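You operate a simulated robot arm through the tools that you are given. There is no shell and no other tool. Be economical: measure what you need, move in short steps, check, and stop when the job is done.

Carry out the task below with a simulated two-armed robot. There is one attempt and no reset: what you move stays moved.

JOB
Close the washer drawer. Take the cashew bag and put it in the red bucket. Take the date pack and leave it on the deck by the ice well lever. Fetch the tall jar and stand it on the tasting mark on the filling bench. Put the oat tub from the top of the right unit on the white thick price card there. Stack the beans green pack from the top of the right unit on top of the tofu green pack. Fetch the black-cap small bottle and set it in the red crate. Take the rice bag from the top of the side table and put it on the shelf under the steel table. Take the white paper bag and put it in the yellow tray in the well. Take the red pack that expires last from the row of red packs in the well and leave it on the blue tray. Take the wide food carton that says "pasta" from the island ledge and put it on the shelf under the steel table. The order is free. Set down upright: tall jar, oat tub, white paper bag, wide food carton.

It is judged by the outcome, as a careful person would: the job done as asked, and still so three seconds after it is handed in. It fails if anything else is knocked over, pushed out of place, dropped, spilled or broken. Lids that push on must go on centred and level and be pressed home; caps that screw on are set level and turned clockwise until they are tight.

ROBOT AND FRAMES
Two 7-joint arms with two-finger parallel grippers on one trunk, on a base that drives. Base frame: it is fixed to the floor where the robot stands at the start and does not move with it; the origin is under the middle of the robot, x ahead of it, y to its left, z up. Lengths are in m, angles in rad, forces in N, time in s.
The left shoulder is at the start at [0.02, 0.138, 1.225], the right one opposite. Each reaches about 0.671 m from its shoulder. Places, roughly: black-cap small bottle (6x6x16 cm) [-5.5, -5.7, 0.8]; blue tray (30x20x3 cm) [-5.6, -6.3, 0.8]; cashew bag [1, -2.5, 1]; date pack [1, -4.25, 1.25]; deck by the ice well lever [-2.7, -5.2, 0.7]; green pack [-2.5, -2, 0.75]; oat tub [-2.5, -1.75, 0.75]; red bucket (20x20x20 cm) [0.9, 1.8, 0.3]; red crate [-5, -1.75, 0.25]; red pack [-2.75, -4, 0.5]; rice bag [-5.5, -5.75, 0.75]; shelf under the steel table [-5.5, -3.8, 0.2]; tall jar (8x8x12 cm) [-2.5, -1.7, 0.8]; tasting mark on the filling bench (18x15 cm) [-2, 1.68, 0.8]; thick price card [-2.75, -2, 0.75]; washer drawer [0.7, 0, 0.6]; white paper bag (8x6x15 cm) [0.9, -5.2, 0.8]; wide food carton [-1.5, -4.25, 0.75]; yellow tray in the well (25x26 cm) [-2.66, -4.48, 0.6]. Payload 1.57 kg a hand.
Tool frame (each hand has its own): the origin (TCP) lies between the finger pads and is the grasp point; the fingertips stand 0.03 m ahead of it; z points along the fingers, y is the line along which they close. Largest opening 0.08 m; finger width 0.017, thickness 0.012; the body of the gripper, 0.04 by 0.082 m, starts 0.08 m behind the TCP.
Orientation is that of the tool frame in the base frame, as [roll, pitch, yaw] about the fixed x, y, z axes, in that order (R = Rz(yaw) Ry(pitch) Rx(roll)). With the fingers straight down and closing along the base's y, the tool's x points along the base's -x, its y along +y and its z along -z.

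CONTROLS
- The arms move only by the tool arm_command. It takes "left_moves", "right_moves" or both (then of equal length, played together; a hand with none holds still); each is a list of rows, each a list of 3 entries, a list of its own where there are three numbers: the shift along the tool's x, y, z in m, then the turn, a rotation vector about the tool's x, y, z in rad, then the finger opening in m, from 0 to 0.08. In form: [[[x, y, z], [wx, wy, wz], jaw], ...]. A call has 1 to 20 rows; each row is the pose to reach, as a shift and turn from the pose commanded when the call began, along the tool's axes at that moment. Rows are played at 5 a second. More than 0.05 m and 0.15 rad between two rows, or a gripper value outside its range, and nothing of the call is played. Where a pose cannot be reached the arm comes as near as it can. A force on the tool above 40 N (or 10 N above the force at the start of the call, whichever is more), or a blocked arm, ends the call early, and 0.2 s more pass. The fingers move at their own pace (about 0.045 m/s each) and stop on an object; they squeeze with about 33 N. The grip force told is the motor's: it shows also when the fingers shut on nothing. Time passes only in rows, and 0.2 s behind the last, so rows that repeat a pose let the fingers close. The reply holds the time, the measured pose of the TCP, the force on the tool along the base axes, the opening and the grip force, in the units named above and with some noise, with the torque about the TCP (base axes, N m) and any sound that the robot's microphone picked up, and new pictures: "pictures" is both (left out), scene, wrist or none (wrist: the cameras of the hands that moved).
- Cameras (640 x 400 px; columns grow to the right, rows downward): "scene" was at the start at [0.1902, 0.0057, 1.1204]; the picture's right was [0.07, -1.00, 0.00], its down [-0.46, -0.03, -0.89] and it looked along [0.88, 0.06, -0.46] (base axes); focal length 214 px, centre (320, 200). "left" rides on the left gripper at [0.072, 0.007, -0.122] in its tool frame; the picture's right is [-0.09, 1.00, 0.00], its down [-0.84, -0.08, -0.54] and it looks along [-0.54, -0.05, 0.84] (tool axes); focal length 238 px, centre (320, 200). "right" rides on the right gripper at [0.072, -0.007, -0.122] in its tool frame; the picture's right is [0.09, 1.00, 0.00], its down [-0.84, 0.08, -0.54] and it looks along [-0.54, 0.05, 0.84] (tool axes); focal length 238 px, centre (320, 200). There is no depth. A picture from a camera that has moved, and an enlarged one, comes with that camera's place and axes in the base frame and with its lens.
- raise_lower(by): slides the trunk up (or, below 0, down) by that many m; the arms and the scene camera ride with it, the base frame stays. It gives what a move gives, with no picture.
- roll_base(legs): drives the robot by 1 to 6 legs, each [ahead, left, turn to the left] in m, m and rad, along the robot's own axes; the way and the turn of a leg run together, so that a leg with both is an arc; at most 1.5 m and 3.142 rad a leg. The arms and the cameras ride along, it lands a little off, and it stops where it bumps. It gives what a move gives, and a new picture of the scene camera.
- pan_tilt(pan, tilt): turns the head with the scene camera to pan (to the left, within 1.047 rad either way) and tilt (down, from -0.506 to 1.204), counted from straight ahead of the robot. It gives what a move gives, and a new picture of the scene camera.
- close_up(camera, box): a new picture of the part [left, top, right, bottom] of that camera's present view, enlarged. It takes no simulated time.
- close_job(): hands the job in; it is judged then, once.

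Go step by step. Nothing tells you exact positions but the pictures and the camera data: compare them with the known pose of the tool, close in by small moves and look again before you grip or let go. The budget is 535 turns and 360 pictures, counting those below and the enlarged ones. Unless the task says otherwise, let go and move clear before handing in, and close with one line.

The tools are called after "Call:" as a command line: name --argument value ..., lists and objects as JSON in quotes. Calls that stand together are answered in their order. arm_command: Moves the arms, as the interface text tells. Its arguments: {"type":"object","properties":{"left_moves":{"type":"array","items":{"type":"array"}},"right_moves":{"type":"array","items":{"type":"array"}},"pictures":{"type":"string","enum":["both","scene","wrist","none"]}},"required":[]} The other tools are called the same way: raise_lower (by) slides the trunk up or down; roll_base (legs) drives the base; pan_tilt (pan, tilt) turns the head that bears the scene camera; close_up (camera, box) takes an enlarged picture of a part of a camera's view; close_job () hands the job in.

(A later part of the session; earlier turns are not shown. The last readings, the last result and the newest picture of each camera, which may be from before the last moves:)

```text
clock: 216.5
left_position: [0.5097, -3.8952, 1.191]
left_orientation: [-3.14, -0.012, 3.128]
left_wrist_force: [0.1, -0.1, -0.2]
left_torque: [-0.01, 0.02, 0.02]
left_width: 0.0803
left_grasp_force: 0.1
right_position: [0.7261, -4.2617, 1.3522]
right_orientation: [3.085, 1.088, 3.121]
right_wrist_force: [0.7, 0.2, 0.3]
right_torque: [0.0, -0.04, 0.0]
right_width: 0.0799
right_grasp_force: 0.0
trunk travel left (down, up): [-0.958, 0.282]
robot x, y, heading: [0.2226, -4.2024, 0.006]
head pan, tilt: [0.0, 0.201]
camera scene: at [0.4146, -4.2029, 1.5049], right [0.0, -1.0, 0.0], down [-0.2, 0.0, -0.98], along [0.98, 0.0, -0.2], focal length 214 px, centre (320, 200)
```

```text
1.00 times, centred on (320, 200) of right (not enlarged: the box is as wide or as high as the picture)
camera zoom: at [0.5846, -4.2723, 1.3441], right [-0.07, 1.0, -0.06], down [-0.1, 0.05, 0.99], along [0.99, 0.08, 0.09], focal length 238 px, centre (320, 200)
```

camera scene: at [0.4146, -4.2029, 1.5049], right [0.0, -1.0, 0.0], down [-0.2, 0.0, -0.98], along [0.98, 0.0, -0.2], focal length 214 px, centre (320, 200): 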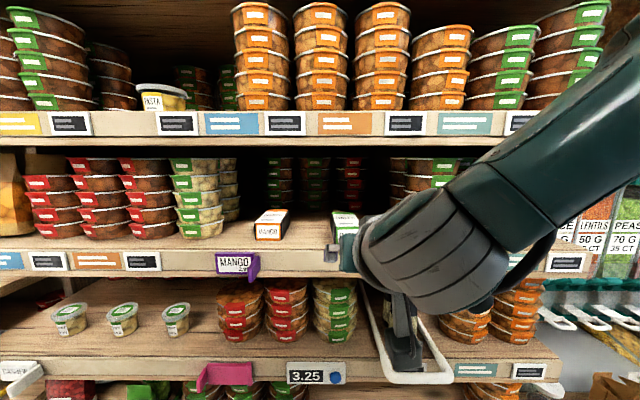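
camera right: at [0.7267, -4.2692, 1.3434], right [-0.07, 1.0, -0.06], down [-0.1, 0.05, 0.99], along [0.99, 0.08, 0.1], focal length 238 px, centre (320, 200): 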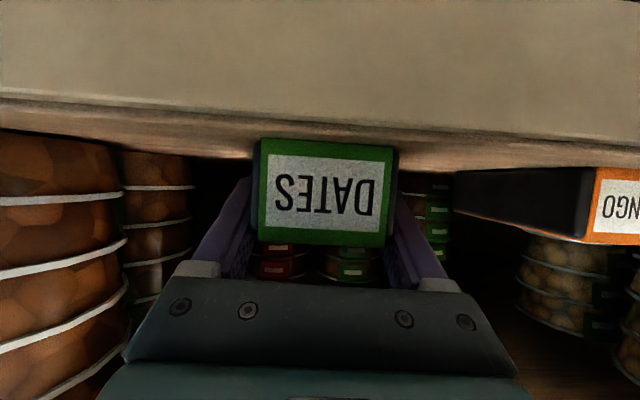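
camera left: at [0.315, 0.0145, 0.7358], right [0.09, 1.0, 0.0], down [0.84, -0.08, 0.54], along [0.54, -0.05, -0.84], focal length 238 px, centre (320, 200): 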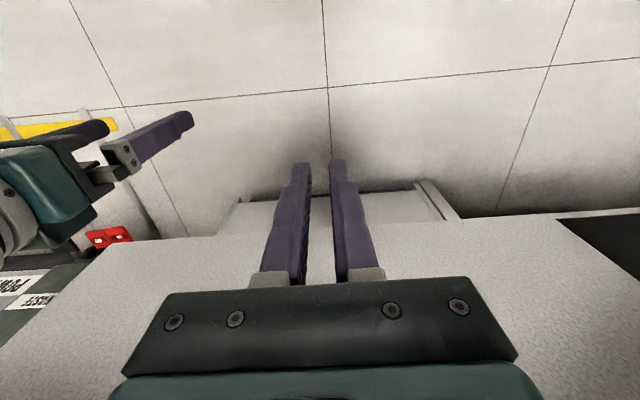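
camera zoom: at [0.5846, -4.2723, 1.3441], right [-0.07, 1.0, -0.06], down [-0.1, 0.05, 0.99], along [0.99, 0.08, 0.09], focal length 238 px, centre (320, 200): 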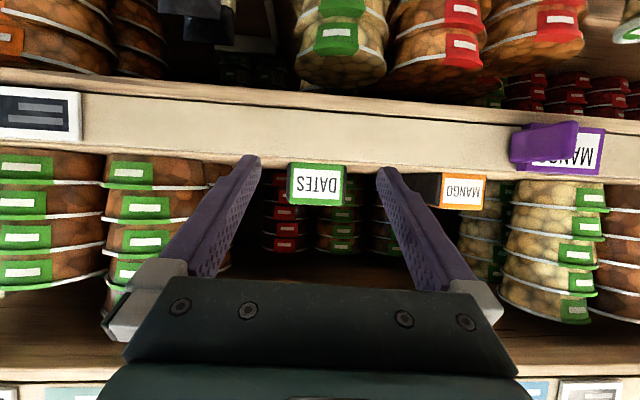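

Aligned again. I'll advance 16 cm, grip firmly, lift with the trunk, and verify before backing out.

Call:
roll_base --legs '[[0.162, 0, 0]]'

Call:
arm_command --right_moves '[[[0, 0, 0], [0, 0, 0], 0.05], [[0, 0, 0], [0, 0, 0], 0.02], [[0, 0, 0], [0, 0, 0], 0.0], [[0, 0, 0], [0, 0, 0], 0.0], [[0, 0, 0], [0, 0, 0], 0.0]]' --pictures "wrist"

Call:
raise_lower --by 0.03

```text
clock: 217.5
left_position: [0.57, -3.8964, 1.19]
left_orientation: [3.139, -0.01, 3.126]
left_wrist_force: [0.1, 0.4, 0.1]
left_torque: [0.01, 0.01, -0.02]
left_width: 0.08
left_grasp_force: 0.0
right_position: [0.7784, -4.2597, 1.3506]
right_orientation: [3.096, 1.085, 3.12]
right_wrist_force: [-15.2, -2.5, 10.3]
right_torque: [-0.57, 0.06, -0.86]
right_width: 0.0799
right_grasp_force: 0.2
trunk travel left (down, up): [-0.958, 0.282]
robot x, y, heading: [0.281, -4.2062, -0.003]
head pan, tilt: [0.0, 0.201]
stopped in leg 1: the force on the tool passed its limit at 273 N (the readings are from after the stop); the commanded pose is now the measured one
camera scene: at [0.474, -4.2034, 1.5045], right [0.0, -1.0, 0.0], down [-0.2, 0.0, -0.98], along [0.98, 0.0, -0.2], focal length 214 px, centre (320, 200)
```

scene: 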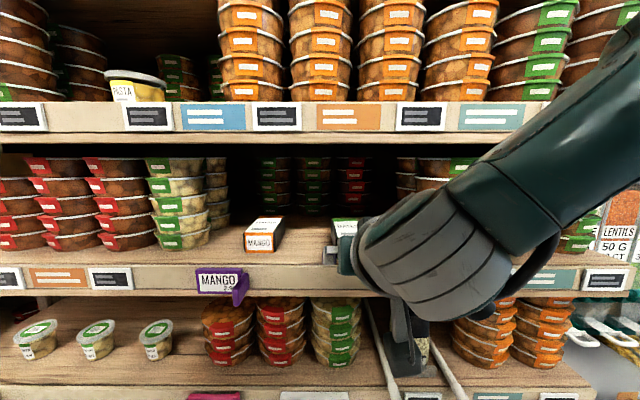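

```text
clock: 218.5
left_position: [0.5702, -3.8985, 1.191]
left_orientation: [3.14, -0.012, 3.126]
left_wrist_force: [-0.6, 1.0, -0.1]
left_torque: [0.02, 0.0, -0.01]
left_width: 0.0801
left_grasp_force: 0.1
right_position: [0.7788, -4.2711, 1.3497]
right_orientation: [3.116, 1.087, 3.114]
right_wrist_force: [-20.0, -17.4, 10.7]
right_torque: [-0.57, 0.13, -0.85]
right_width: 0.0334
right_grasp_force: 8.7
trunk travel left (down, up): [-0.958, 0.282]
robot x, y, heading: [0.2826, -4.2035, -0.001]
head pan, tilt: [0.0, 0.201]
stopped in row 4 (right hand): the force on the tool passed its limit at 46 N (the readings are from after the stop); the commanded pose is now the measured one
camera right: at [0.6389, -4.2777, 1.3432], right [-0.04, 1.0, -0.07], down [-0.09, 0.07, 0.99], along [1.0, 0.04, 0.09], focal length 238 px, centre (320, 200)
```

right: 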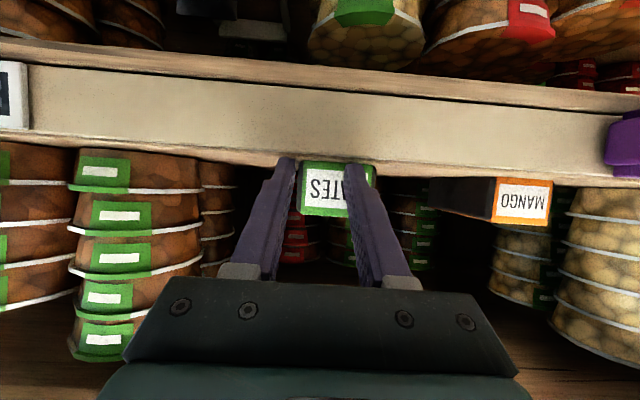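

```text
clock: 219.3
left_position: [0.5728, -3.8968, 1.2206]
left_orientation: [3.14, -0.011, 3.125]
left_wrist_force: [-0.3, 0.5, -0.5]
left_torque: [-0.03, -0.01, -0.04]
left_width: 0.0799
left_grasp_force: 0.0
right_position: [0.7805, -4.2663, 1.3815]
right_orientation: [3.104, 1.087, 3.113]
right_wrist_force: [0.7, -0.2, -0.3]
right_torque: [0.0, 0.03, 0.02]
right_width: 0.0
right_grasp_force: 21.1
trunk travel left (down, up): [-0.988, 0.252]
robot x, y, heading: [0.2815, -4.1999, -0.002]
head pan, tilt: [0.0, 0.201]
```

The fingertips caught the shelf lip; the pack is untouched. I'll back off, and put the arm into a better posture, further out and to the right.

Call:
roll_base --legs '[[-0.4, 0, 0]]'

Call:
arm_command --right_moves '[[[0, -0.025, 0.02], [0, 0, 0], 0.08], [[-0.01, -0.05, 0.04], [0, 0, 0], 0.08], [[-0.03, -0.075, 0.06], [0, 0, 0], 0.08], [[-0.06, -0.09, 0.08], [0, 0, 0], 0.08]]' --pictures "scene"

```text
clock: 221.8
left_position: [0.1757, -3.8964, 1.2205]
left_orientation: [3.14, -0.01, 3.125]
left_wrist_force: [0.3, 0.1, 0.3]
left_torque: [-0.03, 0.02, 0.02]
left_width: 0.0799
left_grasp_force: 0.0
right_position: [0.3854, -4.2671, 1.3817]
right_orientation: [3.104, 1.088, 3.109]
right_wrist_force: [0.3, -0.8, -0.3]
right_torque: [0.01, -0.02, -0.02]
right_width: 0.0
right_grasp_force: 21.4
trunk travel left (down, up): [-0.988, 0.252]
robot x, y, heading: [-0.1139, -4.2025, -0.0]
head pan, tilt: [0.0, 0.201]
camera scene: at [0.0789, -4.2034, 1.5349], right [0.0, -1.0, 0.0], down [-0.2, 0.0, -0.98], along [0.98, 0.0, -0.2], focal length 214 px, centre (320, 200)
```

scene: 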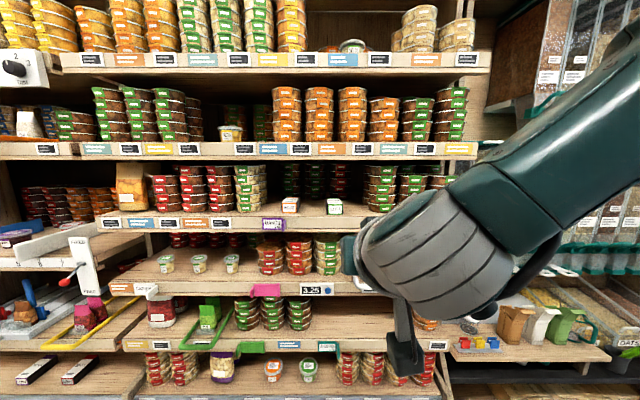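

```text
clock: 222.8
left_position: [0.1758, -3.8954, 1.222]
left_orientation: [3.138, -0.011, 3.123]
left_wrist_force: [-0.2, -0.4, -0.8]
left_torque: [0.0, 0.0, -0.03]
left_width: 0.0802
left_grasp_force: 0.1
right_position: [0.4833, -4.3571, 1.3973]
right_orientation: [3.104, 1.091, 3.108]
right_wrist_force: [1.4, -0.5, 0.3]
right_torque: [0.03, 0.02, 0.02]
right_width: 0.0799
right_grasp_force: 0.1
trunk travel left (down, up): [-0.988, 0.252]
robot x, y, heading: [-0.1102, -4.2013, -0.006]
head pan, tilt: [0.0, 0.201]
camera scene: at [0.0789, -4.2034, 1.5349], right [0.0, -1.0, 0.0], down [-0.2, 0.0, -0.98], along [0.98, 0.0, -0.2], focal length 214 px, centre (320, 200)
```

scene: 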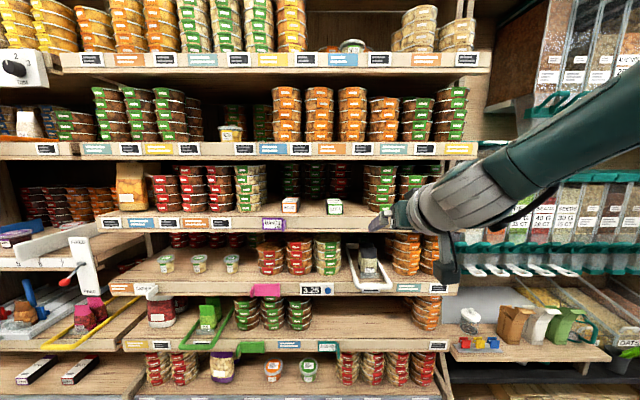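

Good posture now. I'll tilt up slightly, align in y, and approach again.

Call:
arm_command --right_moves '[[[0, 0, 0], [0, -0.1, 0], 0.08], [[0, 0, 0], [0, -0.2, 0], 0.08]]' --pictures "none"

Call:
raise_lower --by -0.037

Call:
roll_base --legs '[[0.2, 0.094, 0.006]]'

Call:
close_up --camera "right" --box '[0, 0, 640, 400]'

```text
clock: 223.3
left_position: [0.176, -3.8962, 1.2211]
left_orientation: [3.139, -0.011, 3.124]
left_wrist_force: [0.9, 0.2, 0.5]
left_torque: [0.02, 0.01, 0.0]
left_width: 0.08
left_grasp_force: 0.0
right_position: [0.4854, -4.3431, 1.4051]
right_orientation: [3.102, 1.155, 3.104]
right_wrist_force: [-0.5, 0.8, 0.4]
right_torque: [-0.02, 0.01, 0.02]
right_width: 0.0799
right_grasp_force: 0.1
right hand out of reach, approached as far as the arm can: row 1, 2
trunk travel left (down, up): [-0.988, 0.252]
robot x, y, heading: [-0.1129, -4.2043, 0.003]
head pan, tilt: [0.0, 0.201]
```

```text
clock: 224.2
left_position: [0.176, -3.8958, 1.1849]
left_orientation: [-3.141, -0.011, 3.123]
left_wrist_force: [-1.1, 0.0, 0.4]
left_torque: [-0.02, 0.0, 0.02]
left_width: 0.08
left_grasp_force: 0.0
right_position: [0.4861, -4.3437, 1.3683]
right_orientation: [3.099, 1.155, 3.105]
right_wrist_force: [-0.5, -0.9, -0.4]
right_torque: [0.0, 0.02, -0.01]
right_width: 0.0798
right_grasp_force: 0.1
trunk travel left (down, up): [-0.951, 0.289]
robot x, y, heading: [-0.117, -4.202, -0.001]
head pan, tilt: [0.0, 0.201]
```

```text
clock: 225.8
left_position: [0.3733, -3.8015, 1.1838]
left_orientation: [3.139, -0.01, 3.127]
left_wrist_force: [0.1, -0.7, -0.6]
left_torque: [-0.04, -0.03, 0.05]
left_width: 0.08
left_grasp_force: 0.0
right_position: [0.6851, -4.2467, 1.3668]
right_orientation: [3.102, 1.155, 3.107]
right_wrist_force: [0.1, -0.1, -0.8]
right_torque: [0.02, -0.01, -0.02]
right_width: 0.0801
right_grasp_force: 0.0
trunk travel left (down, up): [-0.951, 0.289]
robot x, y, heading: [0.0881, -4.1113, 0.003]
head pan, tilt: [0.0, 0.201]
camera scene: at [0.2771, -4.1086, 1.4979], right [0.0, -1.0, 0.0], down [-0.2, 0.0, -0.98], along [0.98, 0.0, -0.2], focal length 214 px, centre (320, 200)
```

scene: 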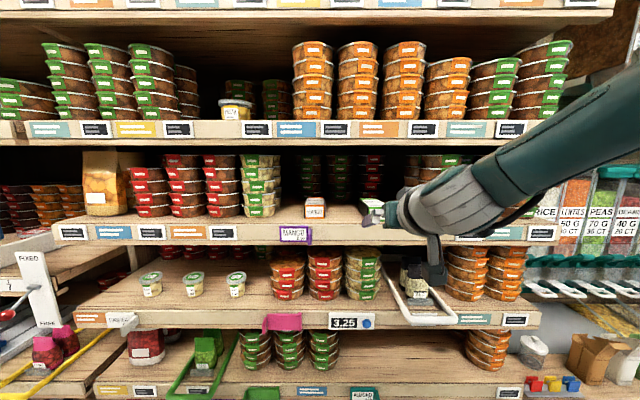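

```text
1.00 times, centred on (320, 200) of right (not enlarged: the box is as wide or as high as the picture)
camera zoom: at [0.5445, -4.2546, 1.3514], right [-0.04, 1.0, -0.07], down [-0.16, 0.06, 0.99], along [0.99, 0.05, 0.15], focal length 238 px, centre (320, 200)
```

zoom: 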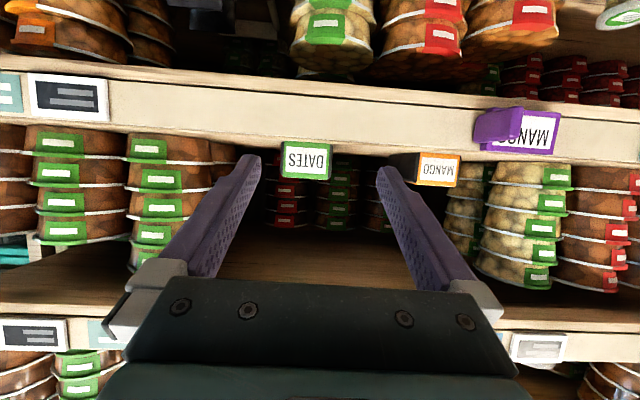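

The pack is 1.4 cm to the right of the hand's line. I'll correct, advance 21 cm, and grip.

Call:
raise_lower --by -0.008

Call:
roll_base --legs '[[0.1, -0.014, 0], [0.11, 0, 0]]'

Call:
arm_command --right_moves '[[[0, 0, 0], [0, 0, 0], 0.05], [[0, 0, 0], [0, 0, 0], 0.02], [[0, 0, 0], [0, 0, 0], 0.0], [[0, 0, 0], [0, 0, 0], 0.0], [[0, 0, 0], [0, 0, 0], 0.0]]' --pictures "wrist"

```text
clock: 226.4
left_position: [0.3734, -3.8003, 1.1768]
left_orientation: [3.14, -0.012, 3.128]
left_wrist_force: [0.3, 0.0, 0.0]
left_torque: [-0.01, 0.01, -0.01]
left_width: 0.08
left_grasp_force: 0.0
right_position: [0.6841, -4.2473, 1.3593]
right_orientation: [3.101, 1.155, 3.108]
right_wrist_force: [-0.4, 0.8, 0.0]
right_torque: [-0.03, -0.04, 0.0]
right_width: 0.0797
right_grasp_force: 0.1
trunk travel left (down, up): [-0.943, 0.297]
robot x, y, heading: [0.0823, -4.107, 0.001]
head pan, tilt: [0.0, 0.201]
```

```text
clock: 228.4
left_position: [0.5846, -3.814, 1.1747]
left_orientation: [3.14, -0.011, 3.126]
left_wrist_force: [-0.3, -0.1, -0.1]
left_torque: [-0.05, 0.03, 0.02]
left_width: 0.0802
left_grasp_force: 0.1
right_position: [0.8946, -4.2599, 1.3597]
right_orientation: [3.101, 1.153, 3.108]
right_wrist_force: [-0.4, 1.3, -0.1]
right_torque: [0.02, -0.01, -0.01]
right_width: 0.08
right_grasp_force: 0.0
trunk travel left (down, up): [-0.943, 0.297]
robot x, y, heading: [0.2927, -4.1186, -0.003]
head pan, tilt: [0.0, 0.201]
camera scene: at [0.4871, -4.1224, 1.4899], right [0.0, -1.0, 0.0], down [-0.2, 0.0, -0.98], along [0.98, 0.0, -0.2], focal length 214 px, centre (320, 200)
```

scene: 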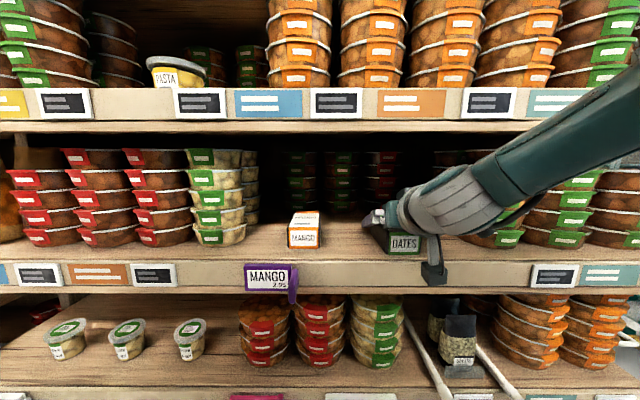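

```text
clock: 229.6
left_position: [0.5845, -3.8144, 1.1761]
left_orientation: [3.14, -0.011, 3.128]
left_wrist_force: [0.8, -0.8, -0.6]
left_torque: [0.02, -0.01, -0.01]
left_width: 0.08
left_grasp_force: 0.0
right_position: [0.8935, -4.2614, 1.3589]
right_orientation: [3.101, 1.154, 3.109]
right_wrist_force: [0.1, -0.5, -0.1]
right_torque: [-0.02, -0.01, 0.01]
right_width: 0.0587
right_grasp_force: 33.1
trunk travel left (down, up): [-0.943, 0.297]
robot x, y, heading: [0.2908, -4.125, 0.005]
head pan, tilt: [0.0, 0.201]
camera right: at [0.7544, -4.2686, 1.3433], right [-0.04, 1.0, -0.07], down [-0.16, 0.06, 0.99], along [0.99, 0.05, 0.15], focal length 238 px, centre (320, 200)
```

right: 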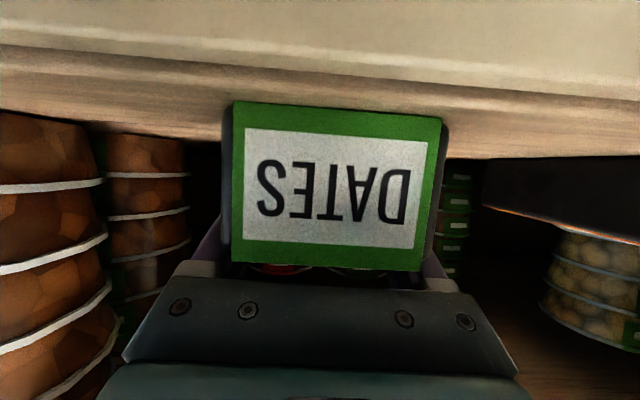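

A deep grip with the pack well inside the fingers. Lifting now.

Call:
raise_lower --by 0.04

Call:
roll_base --legs '[[-0.65, 0, 0]]'

```text
clock: 230.4
left_position: [0.583, -3.8138, 1.217]
left_orientation: [3.14, -0.011, 3.128]
left_wrist_force: [-0.5, 0.0, -0.8]
left_torque: [-0.03, 0.0, 0.02]
left_width: 0.08
left_grasp_force: 0.1
right_position: [0.8938, -4.2605, 1.4009]
right_orientation: [3.104, 1.155, 3.107]
right_wrist_force: [0.1, 0.3, -0.7]
right_torque: [-0.01, -0.01, -0.01]
right_width: 0.0588
right_grasp_force: 33.2
trunk travel left (down, up): [-0.983, 0.257]
robot x, y, heading: [0.2968, -4.1199, 0.005]
head pan, tilt: [0.0, 0.201]
```

```text
clock: 234.0
left_position: [-0.0686, -3.8157, 1.2158]
left_orientation: [3.139, -0.01, 3.128]
left_wrist_force: [-0.2, -1.1, -0.2]
left_torque: [-0.02, 0.01, -0.01]
left_width: 0.0801
left_grasp_force: 0.2
right_position: [0.2442, -4.2614, 1.3997]
right_orientation: [3.102, 1.153, 3.112]
right_wrist_force: [1.4, -0.3, -0.7]
right_torque: [0.01, -0.02, -0.04]
right_width: 0.0586
right_grasp_force: 32.3
trunk travel left (down, up): [-0.983, 0.257]
robot x, y, heading: [-0.3594, -4.1233, 0.001]
head pan, tilt: [0.0, 0.201]
camera scene: at [-0.1634, -4.1233, 1.5299], right [0.0, -1.0, 0.0], down [-0.2, 0.0, -0.98], along [0.98, 0.0, -0.2], focal length 214 px, centre (320, 200)
```

scene: 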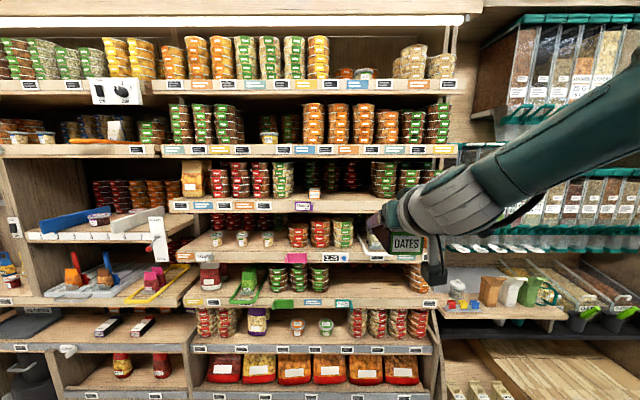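

The date pack is held. I'll tuck the right arm into a compact hand-down posture before fetching the white bag with the left hand.

Call:
arm_command --right_moves '[[[0.023, 0, -0.021], [0, 0.144, 0], 0], [[0.046, 0, -0.043], [0, 0.288, 0], 0], [[0.069, 0, -0.064], [0, 0.432, 0], 0], [[0.092, 0, -0.085], [0, 0.576, 0], 0], [[0.115, 0, -0.106], [0, 0.72, 0], 0], [[0.138, 0, -0.128], [0, 0.864, 0], 0], [[0.161, 0, -0.149], [0, 1.0, 0], 0], [[0.184, 0, -0.17], [0, 1.15, 0], 0]]' --pictures "none"

Call:
roll_base --legs '[[-0.05, -1.0, 0]]'

Call:
raise_lower --by -0.4

Call:
pan_tilt --pan 0.0 --tilt 0.35

```text
clock: 235.8
left_position: [-0.0683, -3.8148, 1.2168]
left_orientation: [3.14, -0.011, 3.129]
left_wrist_force: [-0.8, -0.5, 0.1]
left_torque: [0.0, 0.0, 0.0]
left_width: 0.0799
left_grasp_force: 0.2
right_position: [0.0153, -4.2603, 1.3015]
right_orientation: [3.125, 0.005, -3.134]
right_wrist_force: [0.0, -0.2, -0.8]
right_torque: [-0.01, -0.06, -0.01]
right_width: 0.0587
right_grasp_force: 32.9
trunk travel left (down, up): [-0.983, 0.257]
robot x, y, heading: [-0.3565, -4.1253, 0.003]
head pan, tilt: [0.0, 0.201]
```

```text
clock: 241.0
left_position: [-0.1133, -4.8146, 1.2161]
left_orientation: [3.141, -0.011, 3.133]
left_wrist_force: [0.4, -0.4, 0.1]
left_torque: [-0.04, -0.03, 0.04]
left_width: 0.08
left_grasp_force: 0.1
right_position: [-0.0309, -5.2589, 1.3013]
right_orientation: [3.125, 0.003, -3.132]
right_wrist_force: [-0.4, 0.3, -1.1]
right_torque: [0.01, -0.02, 0.0]
right_width: 0.0584
right_grasp_force: 32.4
trunk travel left (down, up): [-0.983, 0.257]
robot x, y, heading: [-0.405, -5.1226, 0.008]
head pan, tilt: [0.0, 0.201]
camera scene: at [-0.2092, -5.1226, 1.5299], right [0.01, -1.0, 0.0], down [-0.2, 0.0, -0.98], along [0.98, 0.01, -0.2], focal length 214 px, centre (320, 200)
```

scene: 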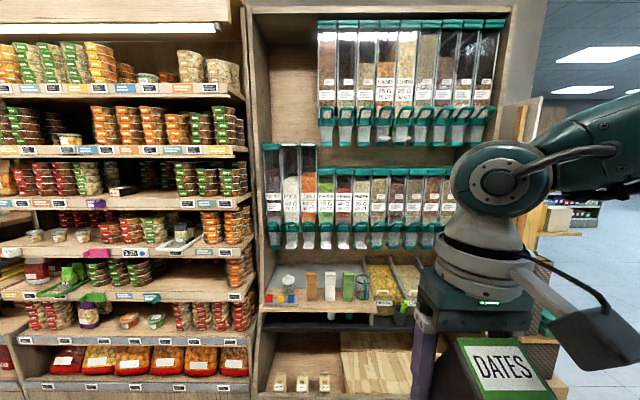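

```text
clock: 244.8
left_position: [-0.1155, -4.8152, 0.8154]
left_orientation: [3.138, -0.01, 3.132]
left_wrist_force: [0.4, 0.2, -0.2]
left_torque: [-0.02, 0.02, -0.02]
left_width: 0.0802
left_grasp_force: 0.1
right_position: [-0.0317, -5.2591, 0.9016]
right_orientation: [3.126, 0.004, -3.133]
right_wrist_force: [-0.8, -0.4, -1.0]
right_torque: [-0.02, -0.02, 0.02]
right_width: 0.0583
right_grasp_force: 33.4
trunk travel left (down, up): [-0.583, 0.657]
robot x, y, heading: [-0.3987, -5.1245, 0.008]
head pan, tilt: [0.0, 0.201]
```

```text
clock: 245.5
left_position: [-0.1142, -4.8152, 0.8171]
left_orientation: [3.14, -0.01, 3.133]
left_wrist_force: [-0.9, 0.6, 0.4]
left_torque: [-0.01, -0.01, 0.0]
left_width: 0.0802
left_grasp_force: 0.0
right_position: [-0.0307, -5.2586, 0.9]
right_orientation: [3.126, 0.003, -3.133]
right_wrist_force: [0.5, 0.5, -1.0]
right_torque: [-0.01, -0.01, -0.05]
right_width: 0.0585
right_grasp_force: 33.4
trunk travel left (down, up): [-0.583, 0.657]
robot x, y, heading: [-0.3983, -5.1219, 0.009]
head pan, tilt: [0.0, 0.351]
camera scene: at [-0.2093, -5.1226, 1.1159], right [0.01, -1.0, 0.0], down [-0.34, 0.0, -0.94], along [0.94, 0.01, -0.34], focal length 214 px, centre (320, 200)
```

scene: 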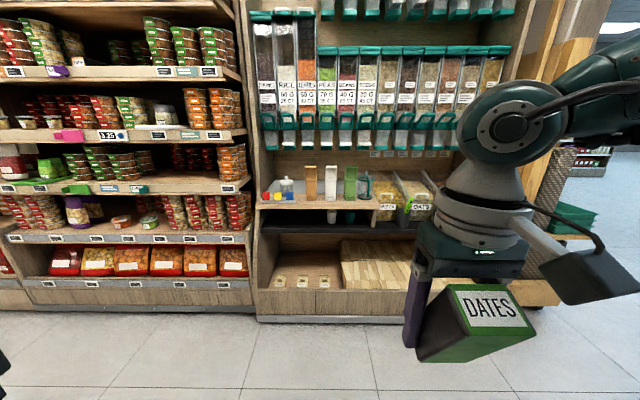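

The white bag stands at about x 0.88, y −5.17, bottom z 0.716. I'll bring the left hand into a forward-pointing posture.

Call:
arm_command --left_moves '[[[-0.037, -0.02, -0.004], [0, -0.144, 0], 0.08], [[-0.074, -0.04, -0.008], [0, -0.288, 0], 0.08], [[-0.111, -0.06, -0.012], [0, -0.432, 0], 0.08], [[-0.148, -0.08, -0.016], [0, -0.576, 0], 0.08], [[-0.185, -0.1, -0.02], [0, -0.72, 0], 0.08], [[-0.222, -0.12, -0.024], [0, -0.864, 0], 0.08], [[-0.259, -0.14, -0.028], [0, -1.0, 0], 0.08], [[-0.296, -0.16, -0.03], [0, -1.14, 0], 0.08]]' --pictures "scene"

Call:
close_up --camera "scene" --box '[255, 130, 445, 250]'

```text
clock: 247.3
left_position: [0.1786, -4.9723, 0.8478]
left_orientation: [3.128, 1.123, 3.127]
left_wrist_force: [-0.1, 0.3, 1.2]
left_torque: [0.0, 0.0, 0.0]
left_width: 0.0799
left_grasp_force: 0.1
left hand out of reach, approached as far as the arm can: row 8
right_position: [-0.0299, -5.2583, 0.9008]
right_orientation: [3.124, 0.004, -3.132]
right_wrist_force: [-0.4, 0.0, -1.0]
right_torque: [0.0, -0.04, 0.0]
right_width: 0.0586
right_grasp_force: 33.2
trunk travel left (down, up): [-0.583, 0.657]
robot x, y, heading: [-0.4017, -5.1259, 0.007]
head pan, tilt: [0.0, 0.351]
camera scene: at [-0.209, -5.1227, 1.1159], right [0.01, -1.0, 0.0], down [-0.34, 0.0, -0.94], along [0.94, 0.01, -0.34], focal length 214 px, centre (320, 200)
```

scene: 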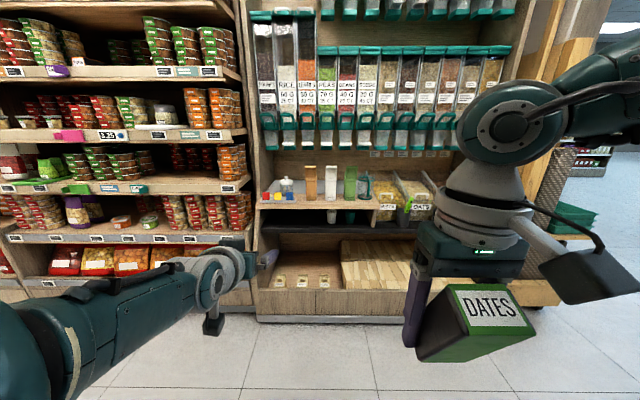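

```text
3.33 times, centred on (350, 190) of scene
camera zoom: at [-0.209, -5.1227, 1.1159], right [0.01, -1.0, 0.0], down [-0.34, 0.0, -0.94], along [0.94, 0.01, -0.34], focal length 715 px, centre (220, 233)
```

zoom: 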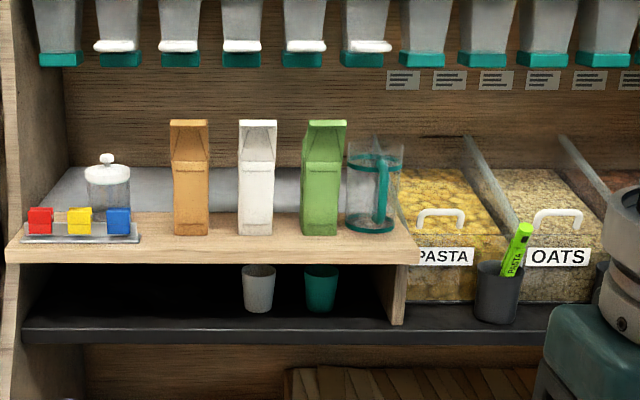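

The bag's body is about 6 cm wide with ~4.5 cm gaps to its neighbours. I'll lift the right hand a bit to clear the scoop cups, then align and approach.

Call:
arm_command --right_moves '[[[0, 0, -0.035], [0, 0, 0], 0], [[0, 0, -0.07], [0, 0, 0], 0], [[0, 0, -0.1], [0, 0, 0], 0]]' --pictures "none"

Call:
raise_lower --by -0.045

Call:
roll_base --legs '[[0.5, -0.2, -0.007]]'

Call:
close_up --camera "left" --box '[0, 0, 640, 400]'

```text
clock: 248.1
left_position: [0.1775, -4.9725, 0.8476]
left_orientation: [3.127, 1.118, 3.126]
left_wrist_force: [-0.9, -0.5, 0.0]
left_torque: [0.0, -0.03, 0.02]
left_width: 0.0798
left_grasp_force: 0.1
right_position: [-0.0313, -5.2618, 1.0016]
right_orientation: [3.128, 0.004, -3.134]
right_wrist_force: [0.2, 0.5, -2.0]
right_torque: [0.01, -0.04, 0.0]
right_width: 0.0586
right_grasp_force: 32.6
trunk travel left (down, up): [-0.583, 0.657]
robot x, y, heading: [-0.4018, -5.1233, 0.006]
head pan, tilt: [0.0, 0.351]
```

```text
clock: 249.0
left_position: [0.1774, -4.9714, 0.8029]
left_orientation: [3.125, 1.119, 3.126]
left_wrist_force: [0.4, -0.2, 0.5]
left_torque: [0.03, -0.01, -0.02]
left_width: 0.0801
left_grasp_force: 0.0
right_position: [-0.0315, -5.2607, 0.9562]
right_orientation: [3.125, 0.006, -3.134]
right_wrist_force: [0.4, 0.4, -0.7]
right_torque: [0.0, -0.06, 0.02]
right_width: 0.0586
right_grasp_force: 33.4
trunk travel left (down, up): [-0.538, 0.702]
robot x, y, heading: [-0.4044, -5.1217, 0.007]
head pan, tilt: [0.0, 0.351]
```

```text
clock: 252.1
left_position: [0.6768, -5.1747, 0.8026]
left_orientation: [3.126, 1.118, 3.119]
left_wrist_force: [0.2, 0.4, -0.3]
left_torque: [-0.01, 0.01, 0.01]
left_width: 0.0799
left_grasp_force: 0.0
right_position: [0.4653, -5.4634, 0.9552]
right_orientation: [3.125, 0.003, -3.139]
right_wrist_force: [-0.7, 0.0, -0.5]
right_torque: [-0.01, -0.02, 0.03]
right_width: 0.059
right_grasp_force: 33.5
trunk travel left (down, up): [-0.538, 0.702]
robot x, y, heading: [0.0951, -5.3229, 0.001]
head pan, tilt: [0.0, 0.351]
camera scene: at [0.2881, -5.323, 1.0709], right [0.0, -1.0, 0.0], down [-0.34, 0.0, -0.94], along [0.94, 0.0, -0.34], focal length 214 px, centre (320, 200)
```

scene: 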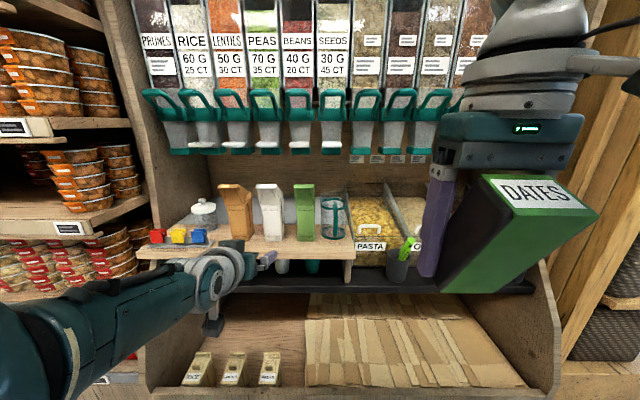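

```text
1.00 times, centred on (320, 200) of left (not enlarged: the box is as wide or as high as the picture)
camera zoom: at [0.5347, -5.1683, 0.7911], right [0.05, 0.99, 0.09], down [-0.12, -0.08, 0.99], along [0.99, -0.06, 0.12], focal length 238 px, centre (320, 200)
```

zoom: 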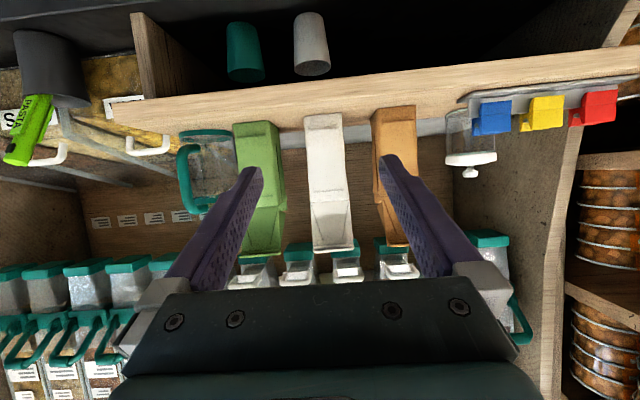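

The fingers are lined up with the white bag (y≈−5.178). I'll advance most of the way and re-check the gaps.

Call:
roll_base --legs '[[0.15, -0.003, 0]]'

Call:
close_up --camera "left" --box '[0, 0, 640, 400]'

```text
clock: 253.5
left_position: [0.8262, -5.1779, 0.8017]
left_orientation: [3.126, 1.12, 3.119]
left_wrist_force: [0.2, 0.2, -0.1]
left_torque: [0.02, 0.0, -0.02]
left_width: 0.0799
left_grasp_force: 0.2
right_position: [0.6161, -5.4665, 0.9549]
right_orientation: [3.126, 0.004, -3.139]
right_wrist_force: [0.3, -0.5, -1.1]
right_torque: [-0.01, 0.03, 0.03]
right_width: 0.0587
right_grasp_force: 33.2
trunk travel left (down, up): [-0.538, 0.702]
robot x, y, heading: [0.2478, -5.3236, 0.001]
head pan, tilt: [0.0, 0.351]
camera scene: at [0.4385, -5.326, 1.0709], right [0.0, -1.0, 0.0], down [-0.34, 0.0, -0.94], along [0.94, 0.0, -0.34], focal length 214 px, centre (320, 200)
```

scene: 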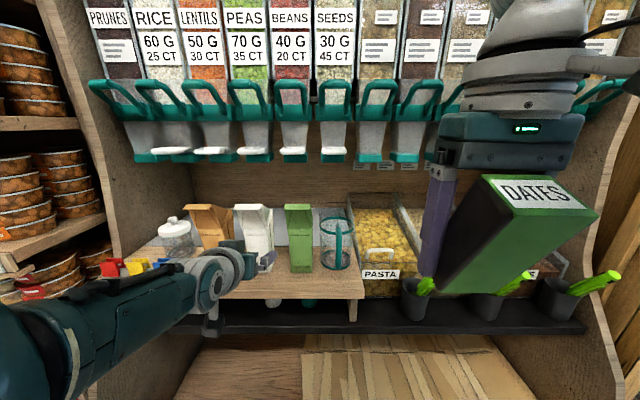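

```text
1.00 times, centred on (320, 200) of left (not enlarged: the box is as wide or as high as the picture)
camera zoom: at [0.685, -5.1713, 0.791], right [0.05, 0.99, 0.09], down [-0.12, -0.08, 0.99], along [0.99, -0.06, 0.12], focal length 238 px, centre (320, 200)
```

zoom: 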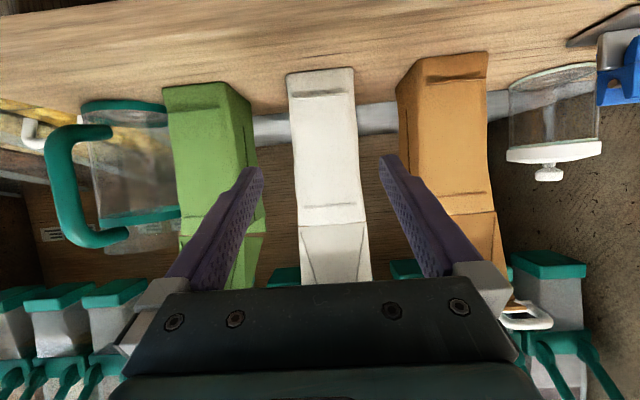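

The fingers fit between the bags. I'll advance the remaining 8 cm and grip.

Call:
roll_base --legs '[[0.083, 0.002, 0]]'

Call:
arm_command --left_moves '[[[0, 0, 0], [0, 0, 0], 0.06], [[0, 0, 0], [0, 0, 0], 0.04], [[0, 0, 0], [0, 0, 0], 0.02], [[0, 0, 0], [0, 0, 0], 0.0], [[0, 0, 0], [0, 0, 0], 0.0], [[0, 0, 0], [0, 0, 0], 0.0]]' --pictures "wrist"

```text
clock: 254.6
left_position: [0.9078, -5.1753, 0.8016]
left_orientation: [3.127, 1.12, 3.121]
left_wrist_force: [0.1, -0.2, -0.1]
left_torque: [0.01, -0.01, 0.01]
left_width: 0.0802
left_grasp_force: 0.1
right_position: [0.699, -5.4641, 0.9556]
right_orientation: [3.126, 0.004, -3.137]
right_wrist_force: [-0.2, -0.6, -1.0]
right_torque: [0.01, -0.03, -0.01]
right_width: 0.0585
right_grasp_force: 33.0
trunk travel left (down, up): [-0.538, 0.702]
robot x, y, heading: [0.3301, -5.3198, 0.001]
head pan, tilt: [0.0, 0.351]
camera scene: at [0.5205, -5.3238, 1.0709], right [0.0, -1.0, 0.0], down [-0.34, 0.0, -0.94], along [0.94, 0.0, -0.34], focal length 214 px, centre (320, 200)
```

scene: 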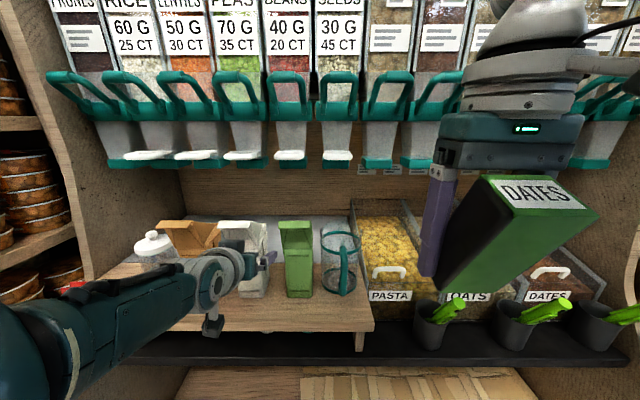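

```text
clock: 256.0
left_position: [0.9074, -5.1749, 0.8011]
left_orientation: [3.126, 1.117, 3.12]
left_wrist_force: [-0.2, -0.6, -0.1]
left_torque: [-0.02, -0.01, 0.0]
left_width: 0.058
left_grasp_force: 33.3
right_position: [0.6976, -5.4638, 0.9555]
right_orientation: [3.126, 0.004, -3.137]
right_wrist_force: [-0.2, 0.0, -1.2]
right_torque: [-0.03, 0.0, -0.02]
right_width: 0.0587
right_grasp_force: 33.5
trunk travel left (down, up): [-0.538, 0.702]
robot x, y, heading: [0.333, -5.3188, 0.003]
head pan, tilt: [0.0, 0.351]
camera left: at [0.7663, -5.1688, 0.7907], right [0.05, 0.99, 0.09], down [-0.12, -0.08, 0.99], along [0.99, -0.06, 0.12], focal length 238 px, centre (320, 200)
```

left: 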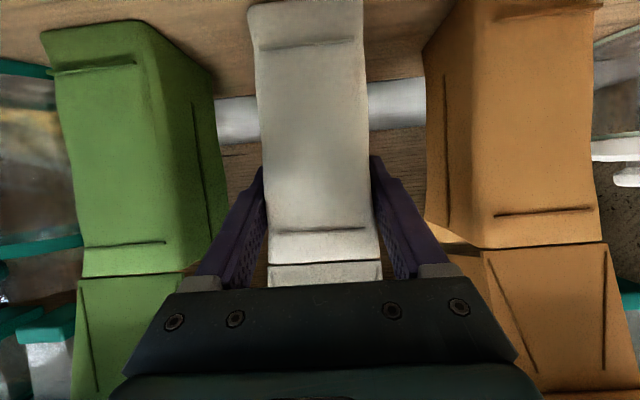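

The white bag is gripped. I'll lift 4 cm and back straight out.

Call:
raise_lower --by 0.04

Call:
roll_base --legs '[[-0.75, 0, 0]]'

```text
clock: 256.8
left_position: [0.9071, -5.1754, 0.842]
left_orientation: [3.126, 1.118, 3.121]
left_wrist_force: [0.4, 0.2, -0.2]
left_torque: [0.0, 0.0, -0.01]
left_width: 0.0581
left_grasp_force: 33.4
right_position: [0.6972, -5.4638, 0.9962]
right_orientation: [3.127, 0.004, -3.138]
right_wrist_force: [-0.4, 0.1, -1.0]
right_torque: [0.0, -0.03, -0.04]
right_width: 0.0587
right_grasp_force: 33.5
trunk travel left (down, up): [-0.578, 0.662]
robot x, y, heading: [0.3298, -5.3245, -0.0]
head pan, tilt: [0.0, 0.351]
```

```text
clock: 260.9
left_position: [0.1557, -5.178, 0.8418]
left_orientation: [3.126, 1.116, 3.113]
left_wrist_force: [-0.6, 0.9, 0.0]
left_torque: [0.0, 0.0, -0.02]
left_width: 0.0584
left_grasp_force: 33.0
right_position: [-0.0577, -5.4638, 0.9951]
right_orientation: [3.127, 0.003, 3.135]
right_wrist_force: [-0.8, 0.0, -1.7]
right_torque: [0.0, -0.03, 0.02]
right_width: 0.0587
right_grasp_force: 33.2
trunk travel left (down, up): [-0.578, 0.662]
robot x, y, heading: [-0.4269, -5.325, -0.009]
head pan, tilt: [0.0, 0.351]
camera scene: at [-0.2343, -5.3229, 1.1108], right [-0.01, -1.0, 0.0], down [-0.34, 0.0, -0.94], along [0.94, -0.01, -0.34], focal length 214 px, centre (320, 200)
```

scene: 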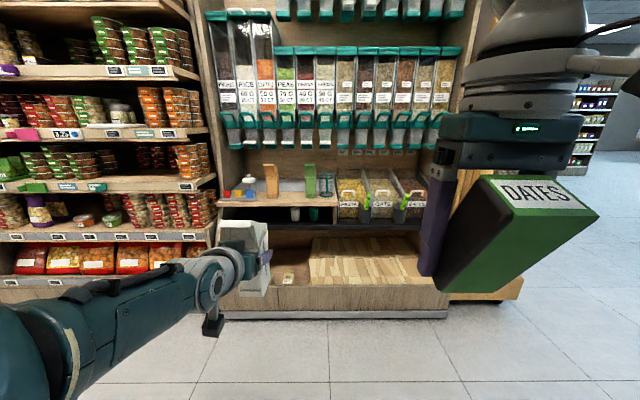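

Both items are in hand. I'll turn around to look at the island.

Call:
roll_base --legs '[[0, 0, 1.57], [0, 0, 1.57]]'

Call:
pan_tilt --pan -0.5 --tilt 0.35

```text
clock: 268.9
left_position: [-1.0055, -5.4669, 0.8425]
left_orientation: [3.127, 1.118, -0.024]
left_wrist_force: [0.0, 0.3, 0.5]
left_torque: [0.03, 0.02, 0.01]
left_width: 0.0581
left_grasp_force: 32.6
right_position: [-0.7956, -5.1779, 0.9949]
right_orientation: [3.127, 0.003, -0.001]
right_wrist_force: [-0.2, 0.6, -0.9]
right_torque: [-0.04, 0.03, 0.03]
right_width: 0.0585
right_grasp_force: 32.7
trunk travel left (down, up): [-0.578, 0.662]
robot x, y, heading: [-0.4276, -5.3207, 3.136]
head pan, tilt: [0.0, 0.351]
camera scene: at [-0.62, -5.3208, 1.1108], right [0.0, 1.0, 0.0], down [0.34, 0.0, -0.94], along [-0.94, 0.0, -0.34], focal length 214 px, centre (320, 200)
```

scene: 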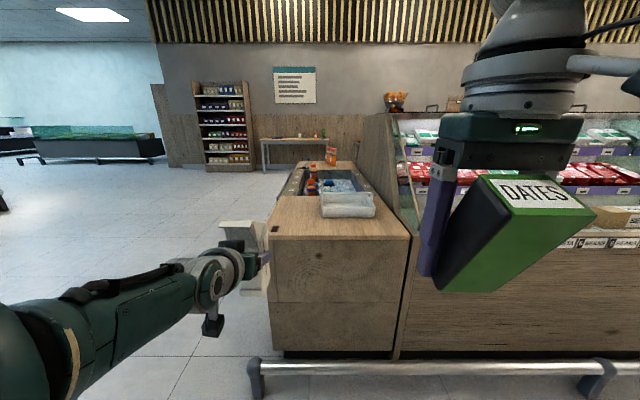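

```text
clock: 269.9
left_position: [-1.0069, -5.4671, 0.8404]
left_orientation: [3.126, 1.118, -0.024]
left_wrist_force: [-0.2, -0.9, 0.0]
left_torque: [-0.02, 0.0, 0.01]
left_width: 0.0579
left_grasp_force: 32.3
right_position: [-0.7959, -5.1789, 0.9959]
right_orientation: [3.127, 0.003, -0.002]
right_wrist_force: [0.3, -0.5, -0.8]
right_torque: [-0.01, 0.01, 0.0]
right_width: 0.0587
right_grasp_force: 33.0
trunk travel left (down, up): [-0.578, 0.662]
robot x, y, heading: [-0.4283, -5.3222, 3.14]
head pan, tilt: [-0.499, 0.351]
camera scene: at [-0.6085, -5.2763, 1.1108], right [0.48, 0.88, 0.0], down [0.3, -0.17, -0.94], along [-0.82, 0.45, -0.34], focal length 214 px, centre (320, 200)
```

scene: 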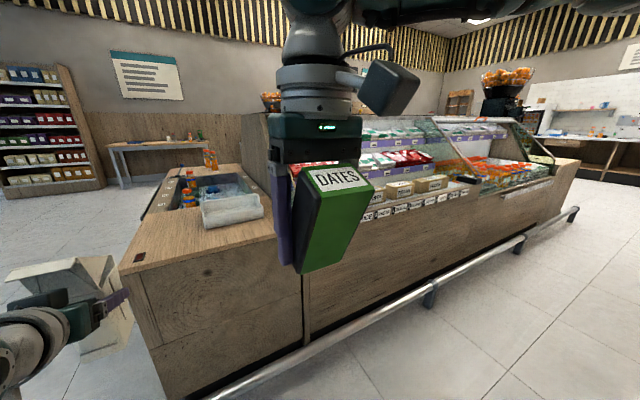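

I see the long island with a glass-fronted case, and an ice well at its near-left end. I'll zoom in on those.

Call:
pan_tilt --pan 0.05 --tilt 0.3

Call:
close_up --camera "scene" --box '[260, 120, 460, 250]'

```text
clock: 270.8
left_position: [-1.0064, -5.4665, 0.8417]
left_orientation: [3.126, 1.116, -0.025]
left_wrist_force: [0.4, -0.1, 0.3]
left_torque: [-0.01, 0.02, -0.01]
left_width: 0.0579
left_grasp_force: 33.1
right_position: [-0.7946, -5.1793, 0.994]
right_orientation: [3.127, 0.003, 0.0]
right_wrist_force: [0.0, -0.1, -1.1]
right_torque: [0.01, 0.03, 0.03]
right_width: 0.0584
right_grasp_force: 32.9
trunk travel left (down, up): [-0.578, 0.662]
robot x, y, heading: [-0.4226, -5.3227, 3.139]
head pan, tilt: [0.051, 0.3]
camera scene: at [-0.6202, -5.3254, 1.1156], right [-0.05, 1.0, 0.0], down [0.3, 0.01, -0.96], along [-0.95, -0.04, -0.3], focal length 214 px, centre (320, 200)
```

scene: 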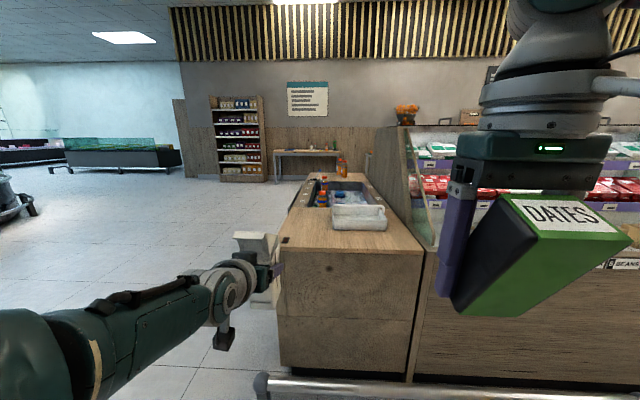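

```text
3.08 times, centred on (360, 185) of scene
camera zoom: at [-0.6202, -5.3254, 1.1156], right [-0.05, 1.0, 0.0], down [0.3, 0.01, -0.96], along [-0.95, -0.04, -0.3], focal length 660 px, centre (197, 246)
```

zoom: 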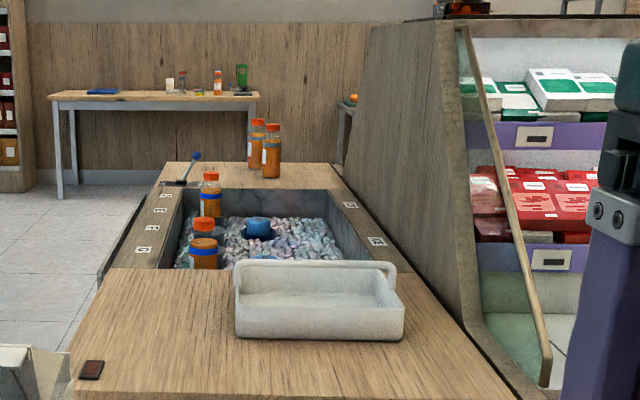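

The lever is at the far-left corner of the ice-well counter (about (−2.6, −5.45)). I'll drive around the south side of that counter.

Call:
roll_base --legs '[[0, 1.05, 0], [1.2, 0, 0], [1.0, 0, 0], [0, 0, -1.57]]'

Call:
close_up --camera "scene" --box '[0, 0, 640, 400]'

```text
clock: 290.6
left_position: [-2.7797, -5.7971, 0.842]
left_orientation: [3.126, 1.118, -1.593]
left_wrist_force: [0.6, 0.4, -0.9]
left_torque: [0.03, -0.03, 0.01]
left_width: 0.0582
left_grasp_force: 33.4
right_position: [-2.4922, -6.0082, 0.9954]
right_orientation: [3.125, 0.003, -1.568]
right_wrist_force: [1.0, 0.0, -0.1]
right_torque: [0.03, 0.0, -0.02]
right_width: 0.0584
right_grasp_force: 33.1
trunk travel left (down, up): [-0.578, 0.662]
robot x, y, heading: [-2.6338, -6.3808, 1.566]
head pan, tilt: [0.051, 0.3]
camera scene: at [-2.6382, -6.185, 1.1156], right [1.0, 0.05, 0.0], down [0.01, -0.3, -0.96], along [-0.05, 0.95, -0.3], focal length 214 px, centre (320, 200)
```

scene: 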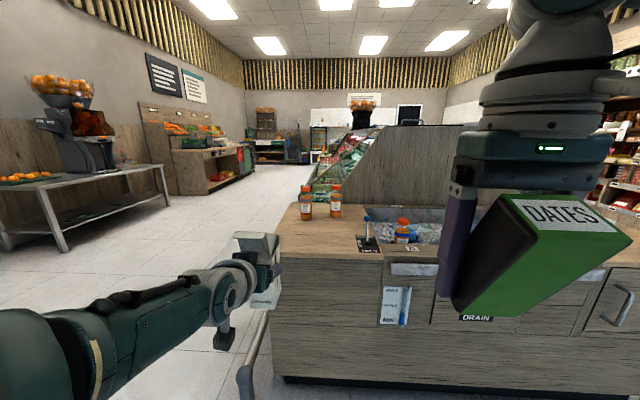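

```text
1.00 times, centred on (320, 200) of scene (not enlarged: the box is as wide or as high as the picture)
camera zoom: at [-2.6382, -6.185, 1.1156], right [1.0, 0.05, 0.0], down [0.01, -0.3, -0.96], along [-0.05, 0.95, -0.3], focal length 214 px, centre (320, 200)
```

zoom: 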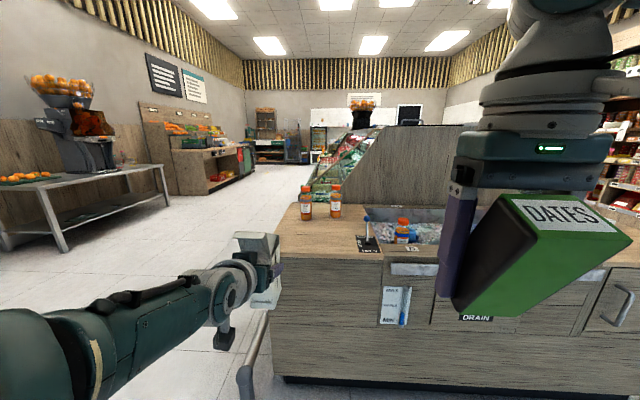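

The deck left of the lever is free. I'll zoom in to see markings.

Call:
close_up --camera "scene" --box '[255, 170, 455, 340]'

```text
2.35 times, centred on (355, 255) of scene
camera zoom: at [-2.6382, -6.185, 1.1156], right [1.0, 0.05, 0.0], down [0.01, -0.3, -0.96], along [-0.05, 0.95, -0.3], focal length 505 px, centre (238, 71)
```

zoom: 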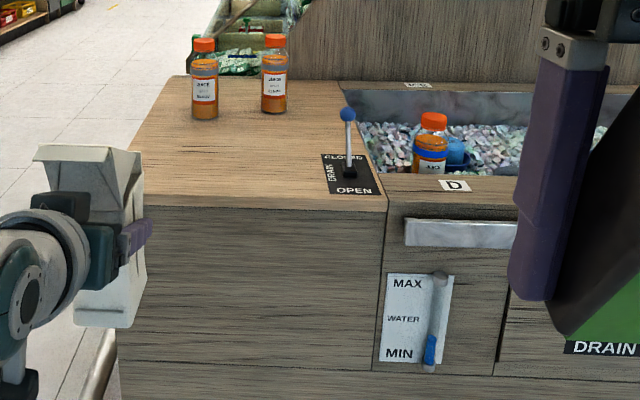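

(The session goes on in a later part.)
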